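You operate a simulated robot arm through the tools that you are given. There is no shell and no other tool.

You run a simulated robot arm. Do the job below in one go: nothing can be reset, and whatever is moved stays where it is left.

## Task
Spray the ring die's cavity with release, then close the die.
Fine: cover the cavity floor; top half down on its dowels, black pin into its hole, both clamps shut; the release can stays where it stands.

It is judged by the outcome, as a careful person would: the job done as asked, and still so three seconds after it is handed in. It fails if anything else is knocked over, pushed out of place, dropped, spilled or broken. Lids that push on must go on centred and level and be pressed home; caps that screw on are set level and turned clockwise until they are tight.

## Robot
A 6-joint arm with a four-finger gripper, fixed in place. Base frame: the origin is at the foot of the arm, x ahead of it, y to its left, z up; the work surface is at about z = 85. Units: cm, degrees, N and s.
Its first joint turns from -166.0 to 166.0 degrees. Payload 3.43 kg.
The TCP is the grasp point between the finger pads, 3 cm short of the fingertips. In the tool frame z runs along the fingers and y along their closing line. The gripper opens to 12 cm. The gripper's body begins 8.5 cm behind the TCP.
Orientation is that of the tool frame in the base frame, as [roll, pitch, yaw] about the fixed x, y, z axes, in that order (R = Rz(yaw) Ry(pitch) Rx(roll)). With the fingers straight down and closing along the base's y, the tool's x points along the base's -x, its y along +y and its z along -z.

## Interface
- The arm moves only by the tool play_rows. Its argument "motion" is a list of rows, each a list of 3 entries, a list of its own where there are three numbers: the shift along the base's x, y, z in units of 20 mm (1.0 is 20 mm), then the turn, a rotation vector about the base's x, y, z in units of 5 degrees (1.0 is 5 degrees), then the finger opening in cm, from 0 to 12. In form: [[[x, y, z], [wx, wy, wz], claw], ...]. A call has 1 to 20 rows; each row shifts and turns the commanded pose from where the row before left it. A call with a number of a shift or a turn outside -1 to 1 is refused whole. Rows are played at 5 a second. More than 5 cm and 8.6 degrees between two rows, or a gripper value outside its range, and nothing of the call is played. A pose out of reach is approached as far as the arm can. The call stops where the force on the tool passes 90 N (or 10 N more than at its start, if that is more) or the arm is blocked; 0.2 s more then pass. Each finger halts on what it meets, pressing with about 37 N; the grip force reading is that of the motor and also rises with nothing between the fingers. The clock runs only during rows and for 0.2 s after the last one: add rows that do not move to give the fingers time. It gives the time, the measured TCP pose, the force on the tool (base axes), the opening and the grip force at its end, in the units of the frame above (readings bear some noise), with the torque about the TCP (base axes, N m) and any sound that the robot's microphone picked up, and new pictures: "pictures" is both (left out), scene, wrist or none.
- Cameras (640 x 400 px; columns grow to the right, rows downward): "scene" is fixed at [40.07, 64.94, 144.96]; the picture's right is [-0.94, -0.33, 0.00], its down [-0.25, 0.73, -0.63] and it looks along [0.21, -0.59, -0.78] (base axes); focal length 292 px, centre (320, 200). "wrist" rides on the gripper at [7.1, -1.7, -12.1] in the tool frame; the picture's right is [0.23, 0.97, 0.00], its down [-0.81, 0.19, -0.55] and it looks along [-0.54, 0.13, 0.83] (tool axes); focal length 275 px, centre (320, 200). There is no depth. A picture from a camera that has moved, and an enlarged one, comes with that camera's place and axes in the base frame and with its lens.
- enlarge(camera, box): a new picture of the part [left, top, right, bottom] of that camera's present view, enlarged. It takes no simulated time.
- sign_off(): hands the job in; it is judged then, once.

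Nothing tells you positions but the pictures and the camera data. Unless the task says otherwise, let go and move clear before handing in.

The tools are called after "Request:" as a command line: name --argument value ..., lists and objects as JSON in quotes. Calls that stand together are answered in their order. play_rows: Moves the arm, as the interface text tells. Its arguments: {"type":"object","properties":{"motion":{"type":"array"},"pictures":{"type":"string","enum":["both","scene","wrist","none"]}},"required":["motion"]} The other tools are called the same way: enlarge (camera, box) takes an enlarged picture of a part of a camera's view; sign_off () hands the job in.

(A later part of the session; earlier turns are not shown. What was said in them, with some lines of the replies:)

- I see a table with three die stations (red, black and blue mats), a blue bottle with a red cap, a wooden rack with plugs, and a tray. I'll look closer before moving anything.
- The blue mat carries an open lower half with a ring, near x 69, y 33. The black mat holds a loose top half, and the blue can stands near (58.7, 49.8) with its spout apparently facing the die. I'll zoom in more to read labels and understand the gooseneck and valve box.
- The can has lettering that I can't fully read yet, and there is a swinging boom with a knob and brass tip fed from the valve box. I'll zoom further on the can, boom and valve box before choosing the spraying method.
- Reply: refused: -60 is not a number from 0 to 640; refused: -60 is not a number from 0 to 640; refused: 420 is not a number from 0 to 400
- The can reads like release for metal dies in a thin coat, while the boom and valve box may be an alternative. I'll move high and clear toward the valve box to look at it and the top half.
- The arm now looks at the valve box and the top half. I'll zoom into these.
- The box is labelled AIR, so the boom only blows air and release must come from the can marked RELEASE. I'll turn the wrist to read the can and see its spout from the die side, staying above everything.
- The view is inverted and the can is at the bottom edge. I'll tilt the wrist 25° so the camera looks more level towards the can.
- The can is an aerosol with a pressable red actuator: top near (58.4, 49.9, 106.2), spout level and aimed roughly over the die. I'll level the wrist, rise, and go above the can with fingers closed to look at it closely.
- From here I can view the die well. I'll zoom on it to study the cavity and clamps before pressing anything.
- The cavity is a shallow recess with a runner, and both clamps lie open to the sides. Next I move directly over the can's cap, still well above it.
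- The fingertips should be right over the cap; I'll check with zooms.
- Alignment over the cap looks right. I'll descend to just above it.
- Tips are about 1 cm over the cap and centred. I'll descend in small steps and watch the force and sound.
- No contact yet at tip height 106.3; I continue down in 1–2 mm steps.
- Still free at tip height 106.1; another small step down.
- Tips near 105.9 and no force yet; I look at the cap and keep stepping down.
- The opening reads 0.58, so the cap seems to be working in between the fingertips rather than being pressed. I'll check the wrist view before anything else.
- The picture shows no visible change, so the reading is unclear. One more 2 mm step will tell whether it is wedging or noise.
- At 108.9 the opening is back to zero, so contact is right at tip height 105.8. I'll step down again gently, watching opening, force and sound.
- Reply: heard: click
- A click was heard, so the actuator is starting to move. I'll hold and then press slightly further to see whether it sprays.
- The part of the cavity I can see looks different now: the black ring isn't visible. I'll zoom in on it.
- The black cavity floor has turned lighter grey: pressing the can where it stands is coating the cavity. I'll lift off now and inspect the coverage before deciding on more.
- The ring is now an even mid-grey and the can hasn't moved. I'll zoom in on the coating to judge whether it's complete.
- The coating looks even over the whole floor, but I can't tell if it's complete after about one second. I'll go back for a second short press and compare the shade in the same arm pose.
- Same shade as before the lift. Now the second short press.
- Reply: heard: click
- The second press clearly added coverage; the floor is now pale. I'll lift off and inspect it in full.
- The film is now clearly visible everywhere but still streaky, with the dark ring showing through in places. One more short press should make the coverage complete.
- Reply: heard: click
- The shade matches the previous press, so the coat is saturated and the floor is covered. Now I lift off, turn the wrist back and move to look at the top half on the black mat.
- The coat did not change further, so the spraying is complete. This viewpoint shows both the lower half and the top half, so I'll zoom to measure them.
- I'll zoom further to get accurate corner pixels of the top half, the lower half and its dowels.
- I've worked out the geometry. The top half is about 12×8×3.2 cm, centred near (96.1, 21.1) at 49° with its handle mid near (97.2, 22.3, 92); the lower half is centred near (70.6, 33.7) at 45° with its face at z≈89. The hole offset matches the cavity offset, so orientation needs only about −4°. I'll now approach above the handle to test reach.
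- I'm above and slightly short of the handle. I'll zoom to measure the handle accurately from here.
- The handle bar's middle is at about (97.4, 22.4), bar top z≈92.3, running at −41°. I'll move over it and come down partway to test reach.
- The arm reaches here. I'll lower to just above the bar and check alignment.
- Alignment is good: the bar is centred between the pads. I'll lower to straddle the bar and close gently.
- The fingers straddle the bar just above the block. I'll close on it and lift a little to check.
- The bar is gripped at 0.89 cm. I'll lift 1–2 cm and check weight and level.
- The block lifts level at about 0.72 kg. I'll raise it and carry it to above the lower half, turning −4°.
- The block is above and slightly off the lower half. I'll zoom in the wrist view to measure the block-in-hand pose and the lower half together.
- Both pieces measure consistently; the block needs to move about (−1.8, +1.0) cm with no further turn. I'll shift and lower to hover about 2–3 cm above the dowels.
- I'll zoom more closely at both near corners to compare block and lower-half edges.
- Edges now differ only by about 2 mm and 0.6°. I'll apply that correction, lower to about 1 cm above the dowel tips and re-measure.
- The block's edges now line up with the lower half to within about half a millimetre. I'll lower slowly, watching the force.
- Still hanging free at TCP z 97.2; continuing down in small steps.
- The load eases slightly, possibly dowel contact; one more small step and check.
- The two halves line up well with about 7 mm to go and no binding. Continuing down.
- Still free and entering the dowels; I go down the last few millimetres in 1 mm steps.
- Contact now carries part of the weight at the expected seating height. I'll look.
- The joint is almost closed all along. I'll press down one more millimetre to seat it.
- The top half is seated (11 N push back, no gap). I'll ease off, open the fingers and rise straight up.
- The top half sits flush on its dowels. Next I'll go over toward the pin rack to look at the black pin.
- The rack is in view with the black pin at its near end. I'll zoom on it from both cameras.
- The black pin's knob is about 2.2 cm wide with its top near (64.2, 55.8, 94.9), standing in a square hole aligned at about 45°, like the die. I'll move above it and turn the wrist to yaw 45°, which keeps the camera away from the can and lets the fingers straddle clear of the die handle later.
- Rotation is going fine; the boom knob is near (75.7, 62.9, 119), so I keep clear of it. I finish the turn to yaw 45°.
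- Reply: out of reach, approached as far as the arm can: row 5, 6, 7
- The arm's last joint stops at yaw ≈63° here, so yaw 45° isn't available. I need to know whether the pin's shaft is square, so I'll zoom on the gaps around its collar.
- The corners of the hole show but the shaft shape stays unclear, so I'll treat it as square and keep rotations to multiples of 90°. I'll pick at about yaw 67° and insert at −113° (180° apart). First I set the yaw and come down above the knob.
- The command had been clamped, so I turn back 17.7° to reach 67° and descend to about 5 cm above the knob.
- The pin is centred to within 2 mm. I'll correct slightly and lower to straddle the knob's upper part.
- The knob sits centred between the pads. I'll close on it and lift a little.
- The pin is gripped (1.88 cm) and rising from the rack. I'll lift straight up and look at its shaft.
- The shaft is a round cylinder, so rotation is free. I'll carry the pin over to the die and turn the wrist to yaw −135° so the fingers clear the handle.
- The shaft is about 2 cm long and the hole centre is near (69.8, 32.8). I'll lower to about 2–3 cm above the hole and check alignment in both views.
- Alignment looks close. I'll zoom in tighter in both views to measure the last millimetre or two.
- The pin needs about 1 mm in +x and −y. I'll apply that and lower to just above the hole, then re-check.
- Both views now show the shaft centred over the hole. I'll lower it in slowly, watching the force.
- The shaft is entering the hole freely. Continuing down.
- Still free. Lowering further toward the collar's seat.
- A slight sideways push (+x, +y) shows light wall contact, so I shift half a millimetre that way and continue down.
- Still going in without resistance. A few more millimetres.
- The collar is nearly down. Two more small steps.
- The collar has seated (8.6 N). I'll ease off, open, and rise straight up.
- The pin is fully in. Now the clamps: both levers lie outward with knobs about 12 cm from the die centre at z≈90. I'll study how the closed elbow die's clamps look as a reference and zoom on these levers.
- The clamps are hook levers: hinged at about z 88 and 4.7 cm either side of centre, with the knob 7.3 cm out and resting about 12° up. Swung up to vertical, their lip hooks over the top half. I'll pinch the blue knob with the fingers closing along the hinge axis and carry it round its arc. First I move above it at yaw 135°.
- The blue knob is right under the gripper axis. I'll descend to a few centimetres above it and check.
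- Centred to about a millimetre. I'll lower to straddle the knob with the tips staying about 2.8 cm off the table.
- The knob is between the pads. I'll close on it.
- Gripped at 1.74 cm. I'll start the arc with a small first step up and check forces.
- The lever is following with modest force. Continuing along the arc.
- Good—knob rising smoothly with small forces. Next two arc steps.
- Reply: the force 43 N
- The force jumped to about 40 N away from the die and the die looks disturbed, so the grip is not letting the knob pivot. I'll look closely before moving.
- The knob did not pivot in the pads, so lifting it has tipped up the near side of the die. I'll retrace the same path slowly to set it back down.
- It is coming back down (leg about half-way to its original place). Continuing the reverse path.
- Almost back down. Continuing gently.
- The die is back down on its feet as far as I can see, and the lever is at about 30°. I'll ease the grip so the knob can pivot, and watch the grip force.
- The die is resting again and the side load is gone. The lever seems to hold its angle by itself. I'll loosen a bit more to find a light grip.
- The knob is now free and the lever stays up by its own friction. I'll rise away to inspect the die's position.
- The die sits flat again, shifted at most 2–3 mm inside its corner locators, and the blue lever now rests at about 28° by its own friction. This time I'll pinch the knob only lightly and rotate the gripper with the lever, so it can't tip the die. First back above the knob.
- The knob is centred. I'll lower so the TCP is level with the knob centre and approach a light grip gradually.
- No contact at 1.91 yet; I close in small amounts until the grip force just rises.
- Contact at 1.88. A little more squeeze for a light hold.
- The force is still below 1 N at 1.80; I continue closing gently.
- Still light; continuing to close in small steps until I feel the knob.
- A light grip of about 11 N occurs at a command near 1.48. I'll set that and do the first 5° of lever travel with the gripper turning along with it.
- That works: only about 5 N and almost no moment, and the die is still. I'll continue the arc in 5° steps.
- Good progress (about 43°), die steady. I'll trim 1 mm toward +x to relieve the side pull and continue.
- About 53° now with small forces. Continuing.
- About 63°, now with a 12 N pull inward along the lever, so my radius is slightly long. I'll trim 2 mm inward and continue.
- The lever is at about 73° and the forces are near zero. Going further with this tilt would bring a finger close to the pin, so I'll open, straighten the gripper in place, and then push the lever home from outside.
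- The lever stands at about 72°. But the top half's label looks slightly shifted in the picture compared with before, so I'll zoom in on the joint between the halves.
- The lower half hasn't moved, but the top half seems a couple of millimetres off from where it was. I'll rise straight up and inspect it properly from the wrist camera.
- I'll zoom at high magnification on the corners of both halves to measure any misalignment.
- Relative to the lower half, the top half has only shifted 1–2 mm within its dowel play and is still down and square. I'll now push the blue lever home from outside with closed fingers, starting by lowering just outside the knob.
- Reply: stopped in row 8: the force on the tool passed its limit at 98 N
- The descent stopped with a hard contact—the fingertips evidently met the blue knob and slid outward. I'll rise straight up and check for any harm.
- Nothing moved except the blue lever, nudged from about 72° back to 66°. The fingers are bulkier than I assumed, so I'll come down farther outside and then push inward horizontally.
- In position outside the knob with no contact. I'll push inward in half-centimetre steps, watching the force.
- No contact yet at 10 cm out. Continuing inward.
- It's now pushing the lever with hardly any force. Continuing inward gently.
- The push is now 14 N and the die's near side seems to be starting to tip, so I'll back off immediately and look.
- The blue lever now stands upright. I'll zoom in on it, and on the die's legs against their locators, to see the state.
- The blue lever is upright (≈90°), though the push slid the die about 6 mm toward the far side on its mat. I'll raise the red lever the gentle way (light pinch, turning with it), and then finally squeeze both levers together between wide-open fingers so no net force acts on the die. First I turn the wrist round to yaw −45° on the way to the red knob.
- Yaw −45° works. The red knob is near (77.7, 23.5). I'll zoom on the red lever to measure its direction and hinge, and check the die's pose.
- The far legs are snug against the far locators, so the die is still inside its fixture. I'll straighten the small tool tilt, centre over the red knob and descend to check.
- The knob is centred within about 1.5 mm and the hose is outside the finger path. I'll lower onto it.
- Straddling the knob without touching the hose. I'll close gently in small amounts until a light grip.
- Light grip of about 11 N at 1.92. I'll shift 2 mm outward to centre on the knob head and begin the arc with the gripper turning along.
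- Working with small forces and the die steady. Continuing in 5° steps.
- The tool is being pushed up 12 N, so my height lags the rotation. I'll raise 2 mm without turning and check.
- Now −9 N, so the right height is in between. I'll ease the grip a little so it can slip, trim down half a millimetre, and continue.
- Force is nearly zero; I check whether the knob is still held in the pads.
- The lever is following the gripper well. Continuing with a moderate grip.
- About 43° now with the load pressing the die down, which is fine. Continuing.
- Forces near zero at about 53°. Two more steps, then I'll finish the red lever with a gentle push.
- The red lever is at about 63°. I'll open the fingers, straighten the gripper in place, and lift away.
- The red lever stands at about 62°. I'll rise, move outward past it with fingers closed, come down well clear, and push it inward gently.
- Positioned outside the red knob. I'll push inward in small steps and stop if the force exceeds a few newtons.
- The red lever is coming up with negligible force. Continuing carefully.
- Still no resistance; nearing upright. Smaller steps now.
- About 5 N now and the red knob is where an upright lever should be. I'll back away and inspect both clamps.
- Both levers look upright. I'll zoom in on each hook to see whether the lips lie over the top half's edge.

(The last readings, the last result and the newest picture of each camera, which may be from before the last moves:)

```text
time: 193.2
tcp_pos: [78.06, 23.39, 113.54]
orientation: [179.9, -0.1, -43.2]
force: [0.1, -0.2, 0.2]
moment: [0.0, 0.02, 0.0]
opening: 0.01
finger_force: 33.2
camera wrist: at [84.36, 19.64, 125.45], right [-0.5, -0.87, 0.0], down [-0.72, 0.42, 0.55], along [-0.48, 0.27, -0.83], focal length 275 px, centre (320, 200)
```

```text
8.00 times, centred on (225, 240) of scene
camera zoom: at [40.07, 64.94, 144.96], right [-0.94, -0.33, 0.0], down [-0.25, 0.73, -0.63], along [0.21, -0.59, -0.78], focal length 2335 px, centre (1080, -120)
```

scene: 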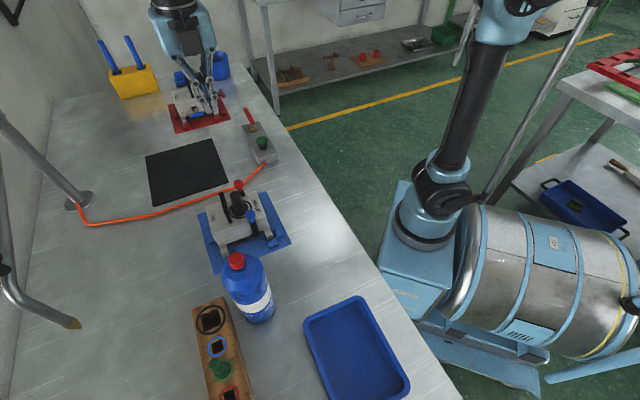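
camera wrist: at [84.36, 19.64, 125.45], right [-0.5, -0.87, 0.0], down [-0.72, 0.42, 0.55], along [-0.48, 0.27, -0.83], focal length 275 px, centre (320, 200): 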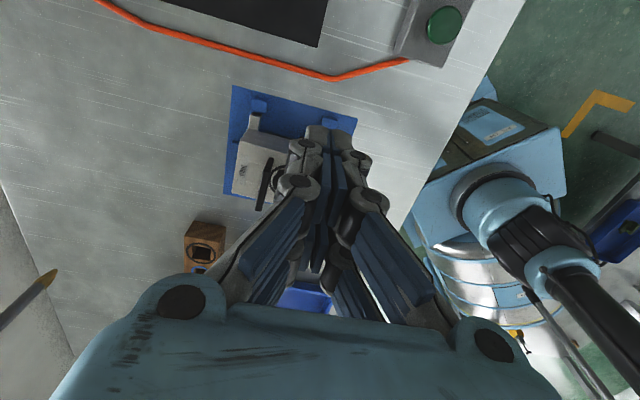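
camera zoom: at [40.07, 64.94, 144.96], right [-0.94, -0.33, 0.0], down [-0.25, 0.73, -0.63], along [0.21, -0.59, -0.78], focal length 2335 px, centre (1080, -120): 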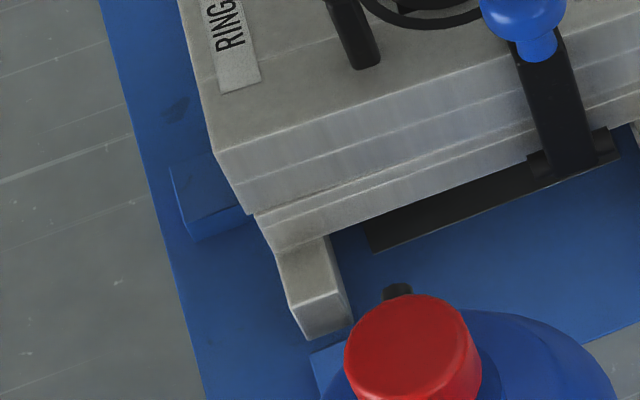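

The red lip visibly overlaps the top half's edge, and both levers measure about 90°. No latch click was heard, so to be sure I'll squeeze both levers together with the wide gripper, which puts no net force on the die. First I go above the die at yaw −135° to line up.

Request:
play_rows --motion '[[[-0.252, 0.248, 0], [0, 0, -1], 3], [[-0.252, 0.248, 0], [0, 0, -1], 6], [[-0.252, 0.248, 0], [0, 0, -1], 9], [[-0.252, 0.248, 0], [0, 0, -1], 12], [[-0.252, 0.248, 0], [0, 0, -1], 12], [[-0.252, 0.248, 0], [0, 0, -1], 12], [[-0.252, 0.248, 0], [0, 0, -1], 12], [[-0.252, 0.248, 0], [0, 0, -1], 12], [[-0.252, 0.248, 0], [0, 0, -1], 12], [[-0.252, 0.248, 0], [0, 0, -1], 12], [[-0.252, 0.248, 0], [0, 0, -1], 12], [[-0.252, 0.248, 0], [0, 0, -1], 12], [[-0.252, 0.248, 0], [0, 0, -1], 12], [[-0.252, 0.248, 0], [0, 0, -1], 12], [[-0.252, 0.248, 0], [0, 0, -1], 12], [[-0.252, 0.248, 0], [0, 0, -1], 12], [[-0.252, 0.248, 0], [0, 0, -1], 12], [[-0.252, 0.248, 0], [0, 0, -1], 12], [[0, 0, 0], [0, 0, -0.3], 12], [[0, 0, 0], [0, 0, 0], 12]]'

Request:
enlarge --camera "wrist" --box '[200, 0, 440, 200]'

Request:
enlarge --camera "wrist" --box '[260, 30, 380, 130]'

```text
time: 197.4
tcp_pos: [68.95, 32.28, 113.4]
orientation: [-179.9, -0.2, -134.8]
force: [0.1, 0.6, 0.9]
moment: [0.03, 0.0, 0.02]
opening: 11.99
finger_force: 0.2
camera wrist: at [65.24, 25.99, 125.42], right [-0.85, 0.52, 0.0], down [0.44, 0.71, 0.55], along [0.29, 0.47, -0.84], focal length 275 px, centre (320, 200)
```

scene: 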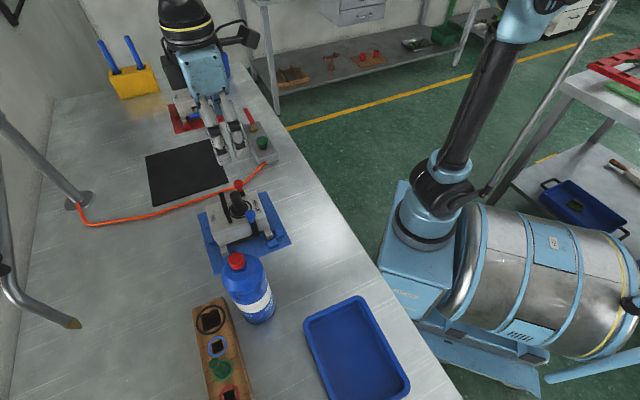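
wrist: 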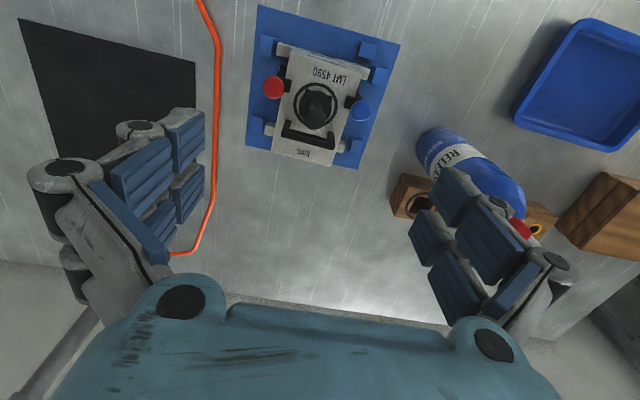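

```text
2.00 times, centred on (320, 100) of wrist
camera zoom: at [65.24, 25.99, 125.42], right [-0.85, 0.52, 0.0], down [0.44, 0.71, 0.55], along [0.29, 0.47, -0.84], focal length 551 px, centre (320, 400)
```

zoom: 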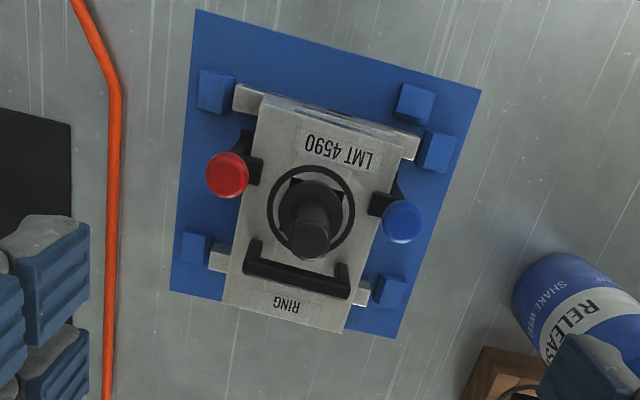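

```text
4.00 times, centred on (320, 80) of wrist
camera zoom: at [65.24, 25.99, 125.42], right [-0.85, 0.52, 0.0], down [0.44, 0.71, 0.55], along [0.29, 0.47, -0.84], focal length 1101 px, centre (320, 680)
```

zoom: 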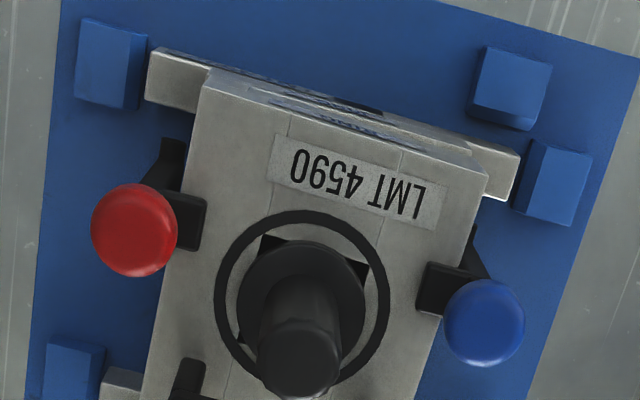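

This view shows both hook lips lying over the top half's edges, the knobs 9.6 cm apart (both levers upright), the pin seated and the die within its locators. A further squeeze would only leave about 2 mm clearance and isn't worth the risk. I'll move the arm clear and take a final look.

Request:
play_rows --motion '[[[0, 0, 1], [0, 0, 0], 12], [[0, 0, 1], [0, 0, 0], 12], [[0, 0, 1], [0, 0, 0], 12], [[-0.8, -0.2, 1], [0, 0, 0], 12], [[-1, -0.2, 0], [0, 0, 0], 12], [[-1, -0.2, 0], [0, 0, 0], 12], [[-1, -0.2, 0], [0, 0, 0], 12], [[-1, -0.2, 0], [0, 0, 0], 12], [[-1, -0.2, 0], [0, 0, 0], 12], [[-1, -0.2, 0], [0, 0, 0], 12], [[-1, -0.2, 0], [0, 0, 0], 12], [[-1, -0.2, 0], [0, 0, 0], 12], [[-0.5, -0.2, 0], [0, 0, 0], 12], [[0, 0, 0], [0, 0, 0], 12]]'

Request:
enlarge --camera "scene" --box '[180, 150, 300, 290]'

Request:
enlarge --camera "scene" --box '[205, 180, 275, 260]'

Request:
enlarge --camera "scene" --box '[165, 60, 235, 135]'

```text
time: 200.4
tcp_pos: [50.5, 28.18, 121.49]
orientation: [179.9, -0.1, -134.7]
force: [-1.0, 0.1, -0.6]
moment: [0.02, 0.04, 0.0]
opening: 11.99
finger_force: 0.1
camera wrist: at [46.66, 21.95, 133.41], right [-0.85, 0.52, 0.0], down [0.44, 0.71, 0.55], along [0.29, 0.47, -0.84], focal length 275 px, centre (320, 200)
```

scene: 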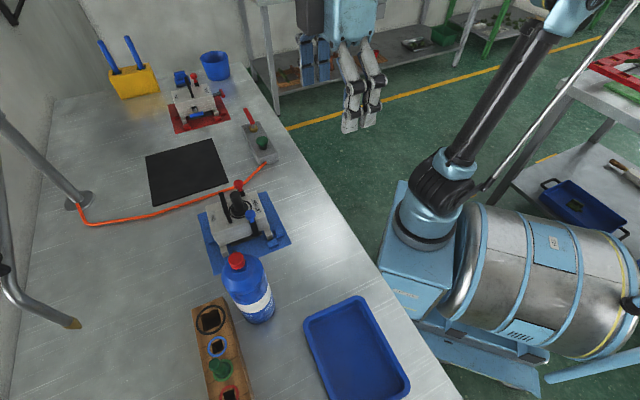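
wrist: 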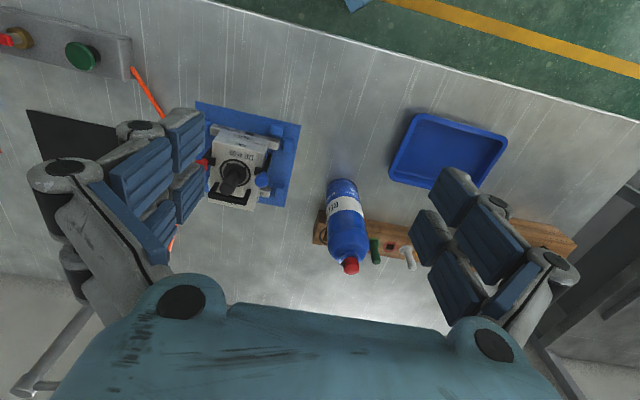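

```text
2.86 times, centred on (240, 220) of scene
camera zoom: at [40.07, 64.94, 144.96], right [-0.94, -0.33, 0.0], down [-0.25, 0.73, -0.63], along [0.21, -0.59, -0.78], focal length 834 px, centre (549, 143)
```

zoom: 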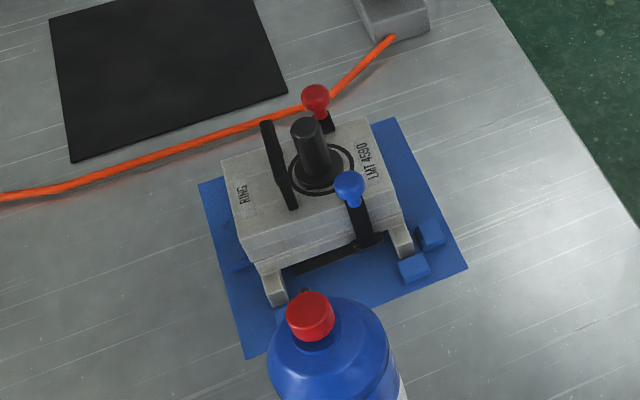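

```text
5.00 times, centred on (240, 220) of scene
camera zoom: at [40.07, 64.94, 144.96], right [-0.94, -0.33, 0.0], down [-0.25, 0.73, -0.63], along [0.21, -0.59, -0.78], focal length 1459 px, centre (720, 100)
```

zoom: 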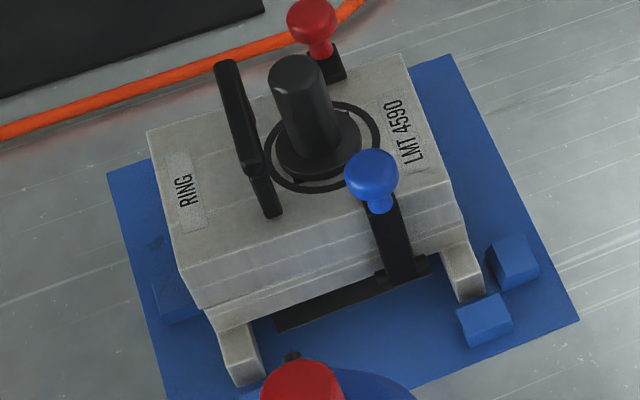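

```text
5.33 times, centred on (200, 98) of scene
camera zoom: at [40.07, 64.94, 144.96], right [-0.94, -0.33, 0.0], down [-0.25, 0.73, -0.63], along [0.21, -0.59, -0.78], focal length 1556 px, centre (960, 747)
```

zoom: 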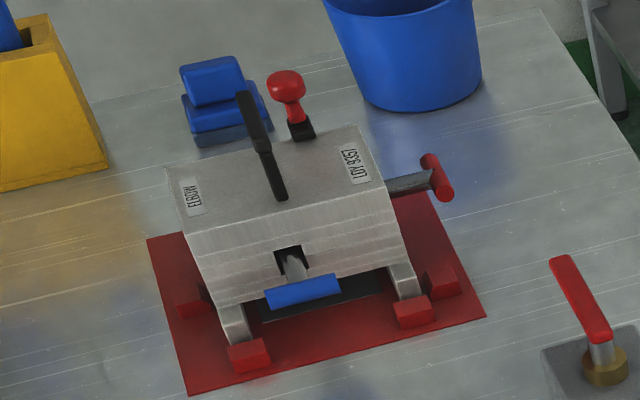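

The elbow die's closed clamp looks just like ours. One last close look at the joint between the halves on both ends.

Request:
enlarge --camera "scene" --box '[205, 215, 240, 255]'

Request:
enlarge --camera "scene" --box '[245, 195, 280, 235]'

Request:
enlarge --camera "wrist" --box '[195, 100, 295, 220]'

```text
10.00 times, centred on (222, 235) of scene
camera zoom: at [40.07, 64.94, 144.96], right [-0.94, -0.33, 0.0], down [-0.25, 0.73, -0.63], along [0.21, -0.59, -0.78], focal length 2918 px, centre (1295, -150)
```

zoom: 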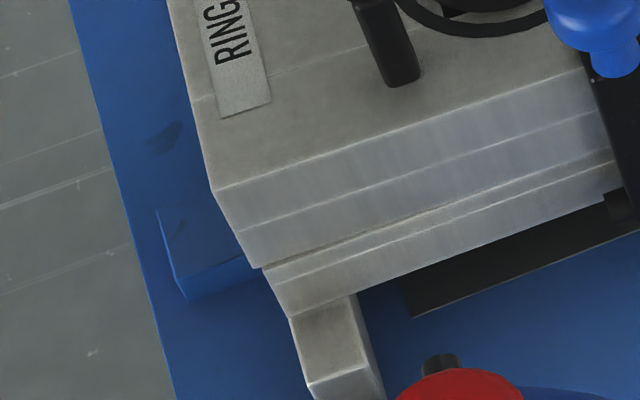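

```text
10.00 times, centred on (262, 215) of scene
camera zoom: at [40.07, 64.94, 144.96], right [-0.94, -0.33, 0.0], down [-0.25, 0.73, -0.63], along [0.21, -0.59, -0.78], focal length 2918 px, centre (895, 50)
```

zoom: 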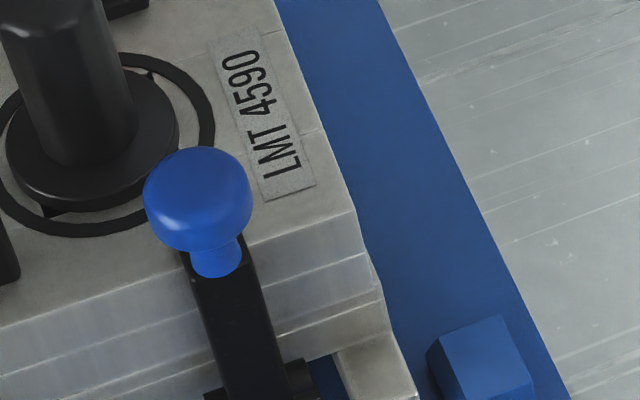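

```text
3.33 times, centred on (245, 160) of wrist
camera zoom: at [46.66, 21.95, 133.41], right [-0.85, 0.52, 0.0], down [0.44, 0.71, 0.55], along [0.29, 0.47, -0.84], focal length 918 px, centre (570, 333)
```

zoom: 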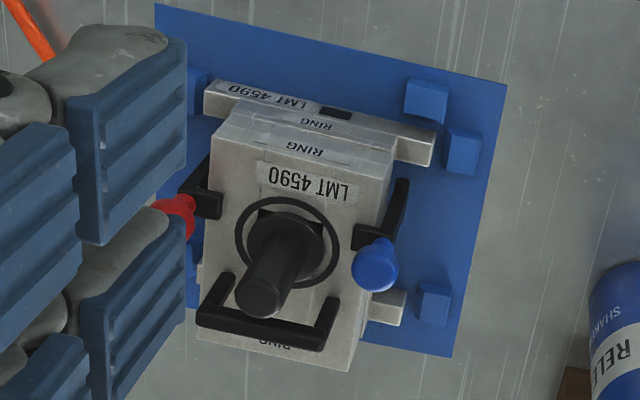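

The cavity floor is coated evenly. The top half is down on its dowels with its hole over the cavity, and the black pin's collar is seated. Both hook levers stand upright with their lips over the top half, like the closed elbow die. The can, rack, hose and air box are where they were, the die is still inside its corner locators, and the arm is clear, so I'm handing the job in.

Request:
sign_off

```text
The job is handed in.
```

I've handed the job in: the ring die's cavity is sprayed, and the die is closed with its pin in and both clamps up. I went by the pictures and force readings, and no latch click was heard from either clamp.

- **Release:** Pressing the can's cap where it stood coated the cavity floor. I gave it three short presses. The third added nothing visible, so I took the coat as full. The can did not move.
- **Top half:** It is down on its dowels, a millimetre or two off square within their play.
- **Black pin:** It is in its hole, with its collar down on the top half.
- **Clamps:** Both levers stand upright, with their lips over the top half's edge. The clamp I can see on the closed elbow die looks the same. I skipped a final squeeze on both because the fingers would have had only 2–3 mm of clearance on each side.

Some of the handling was rough:

- **Die tipped:** My first grip on the blue lever was too tight and tipped up one side of the die. I set it back down along the same path.
- **Hard contact:** The gripper came down on the blue knob and the arm stopped at 98 N. In the pictures only the lever had moved.
- **Die pushed:** Pushing the blue lever home started to tip the die again and slid it about 6 mm, until I backed off.

The die is still inside its corner locators, now about 4 mm from where it started. I saw no change to the pin rack, hose or air box.
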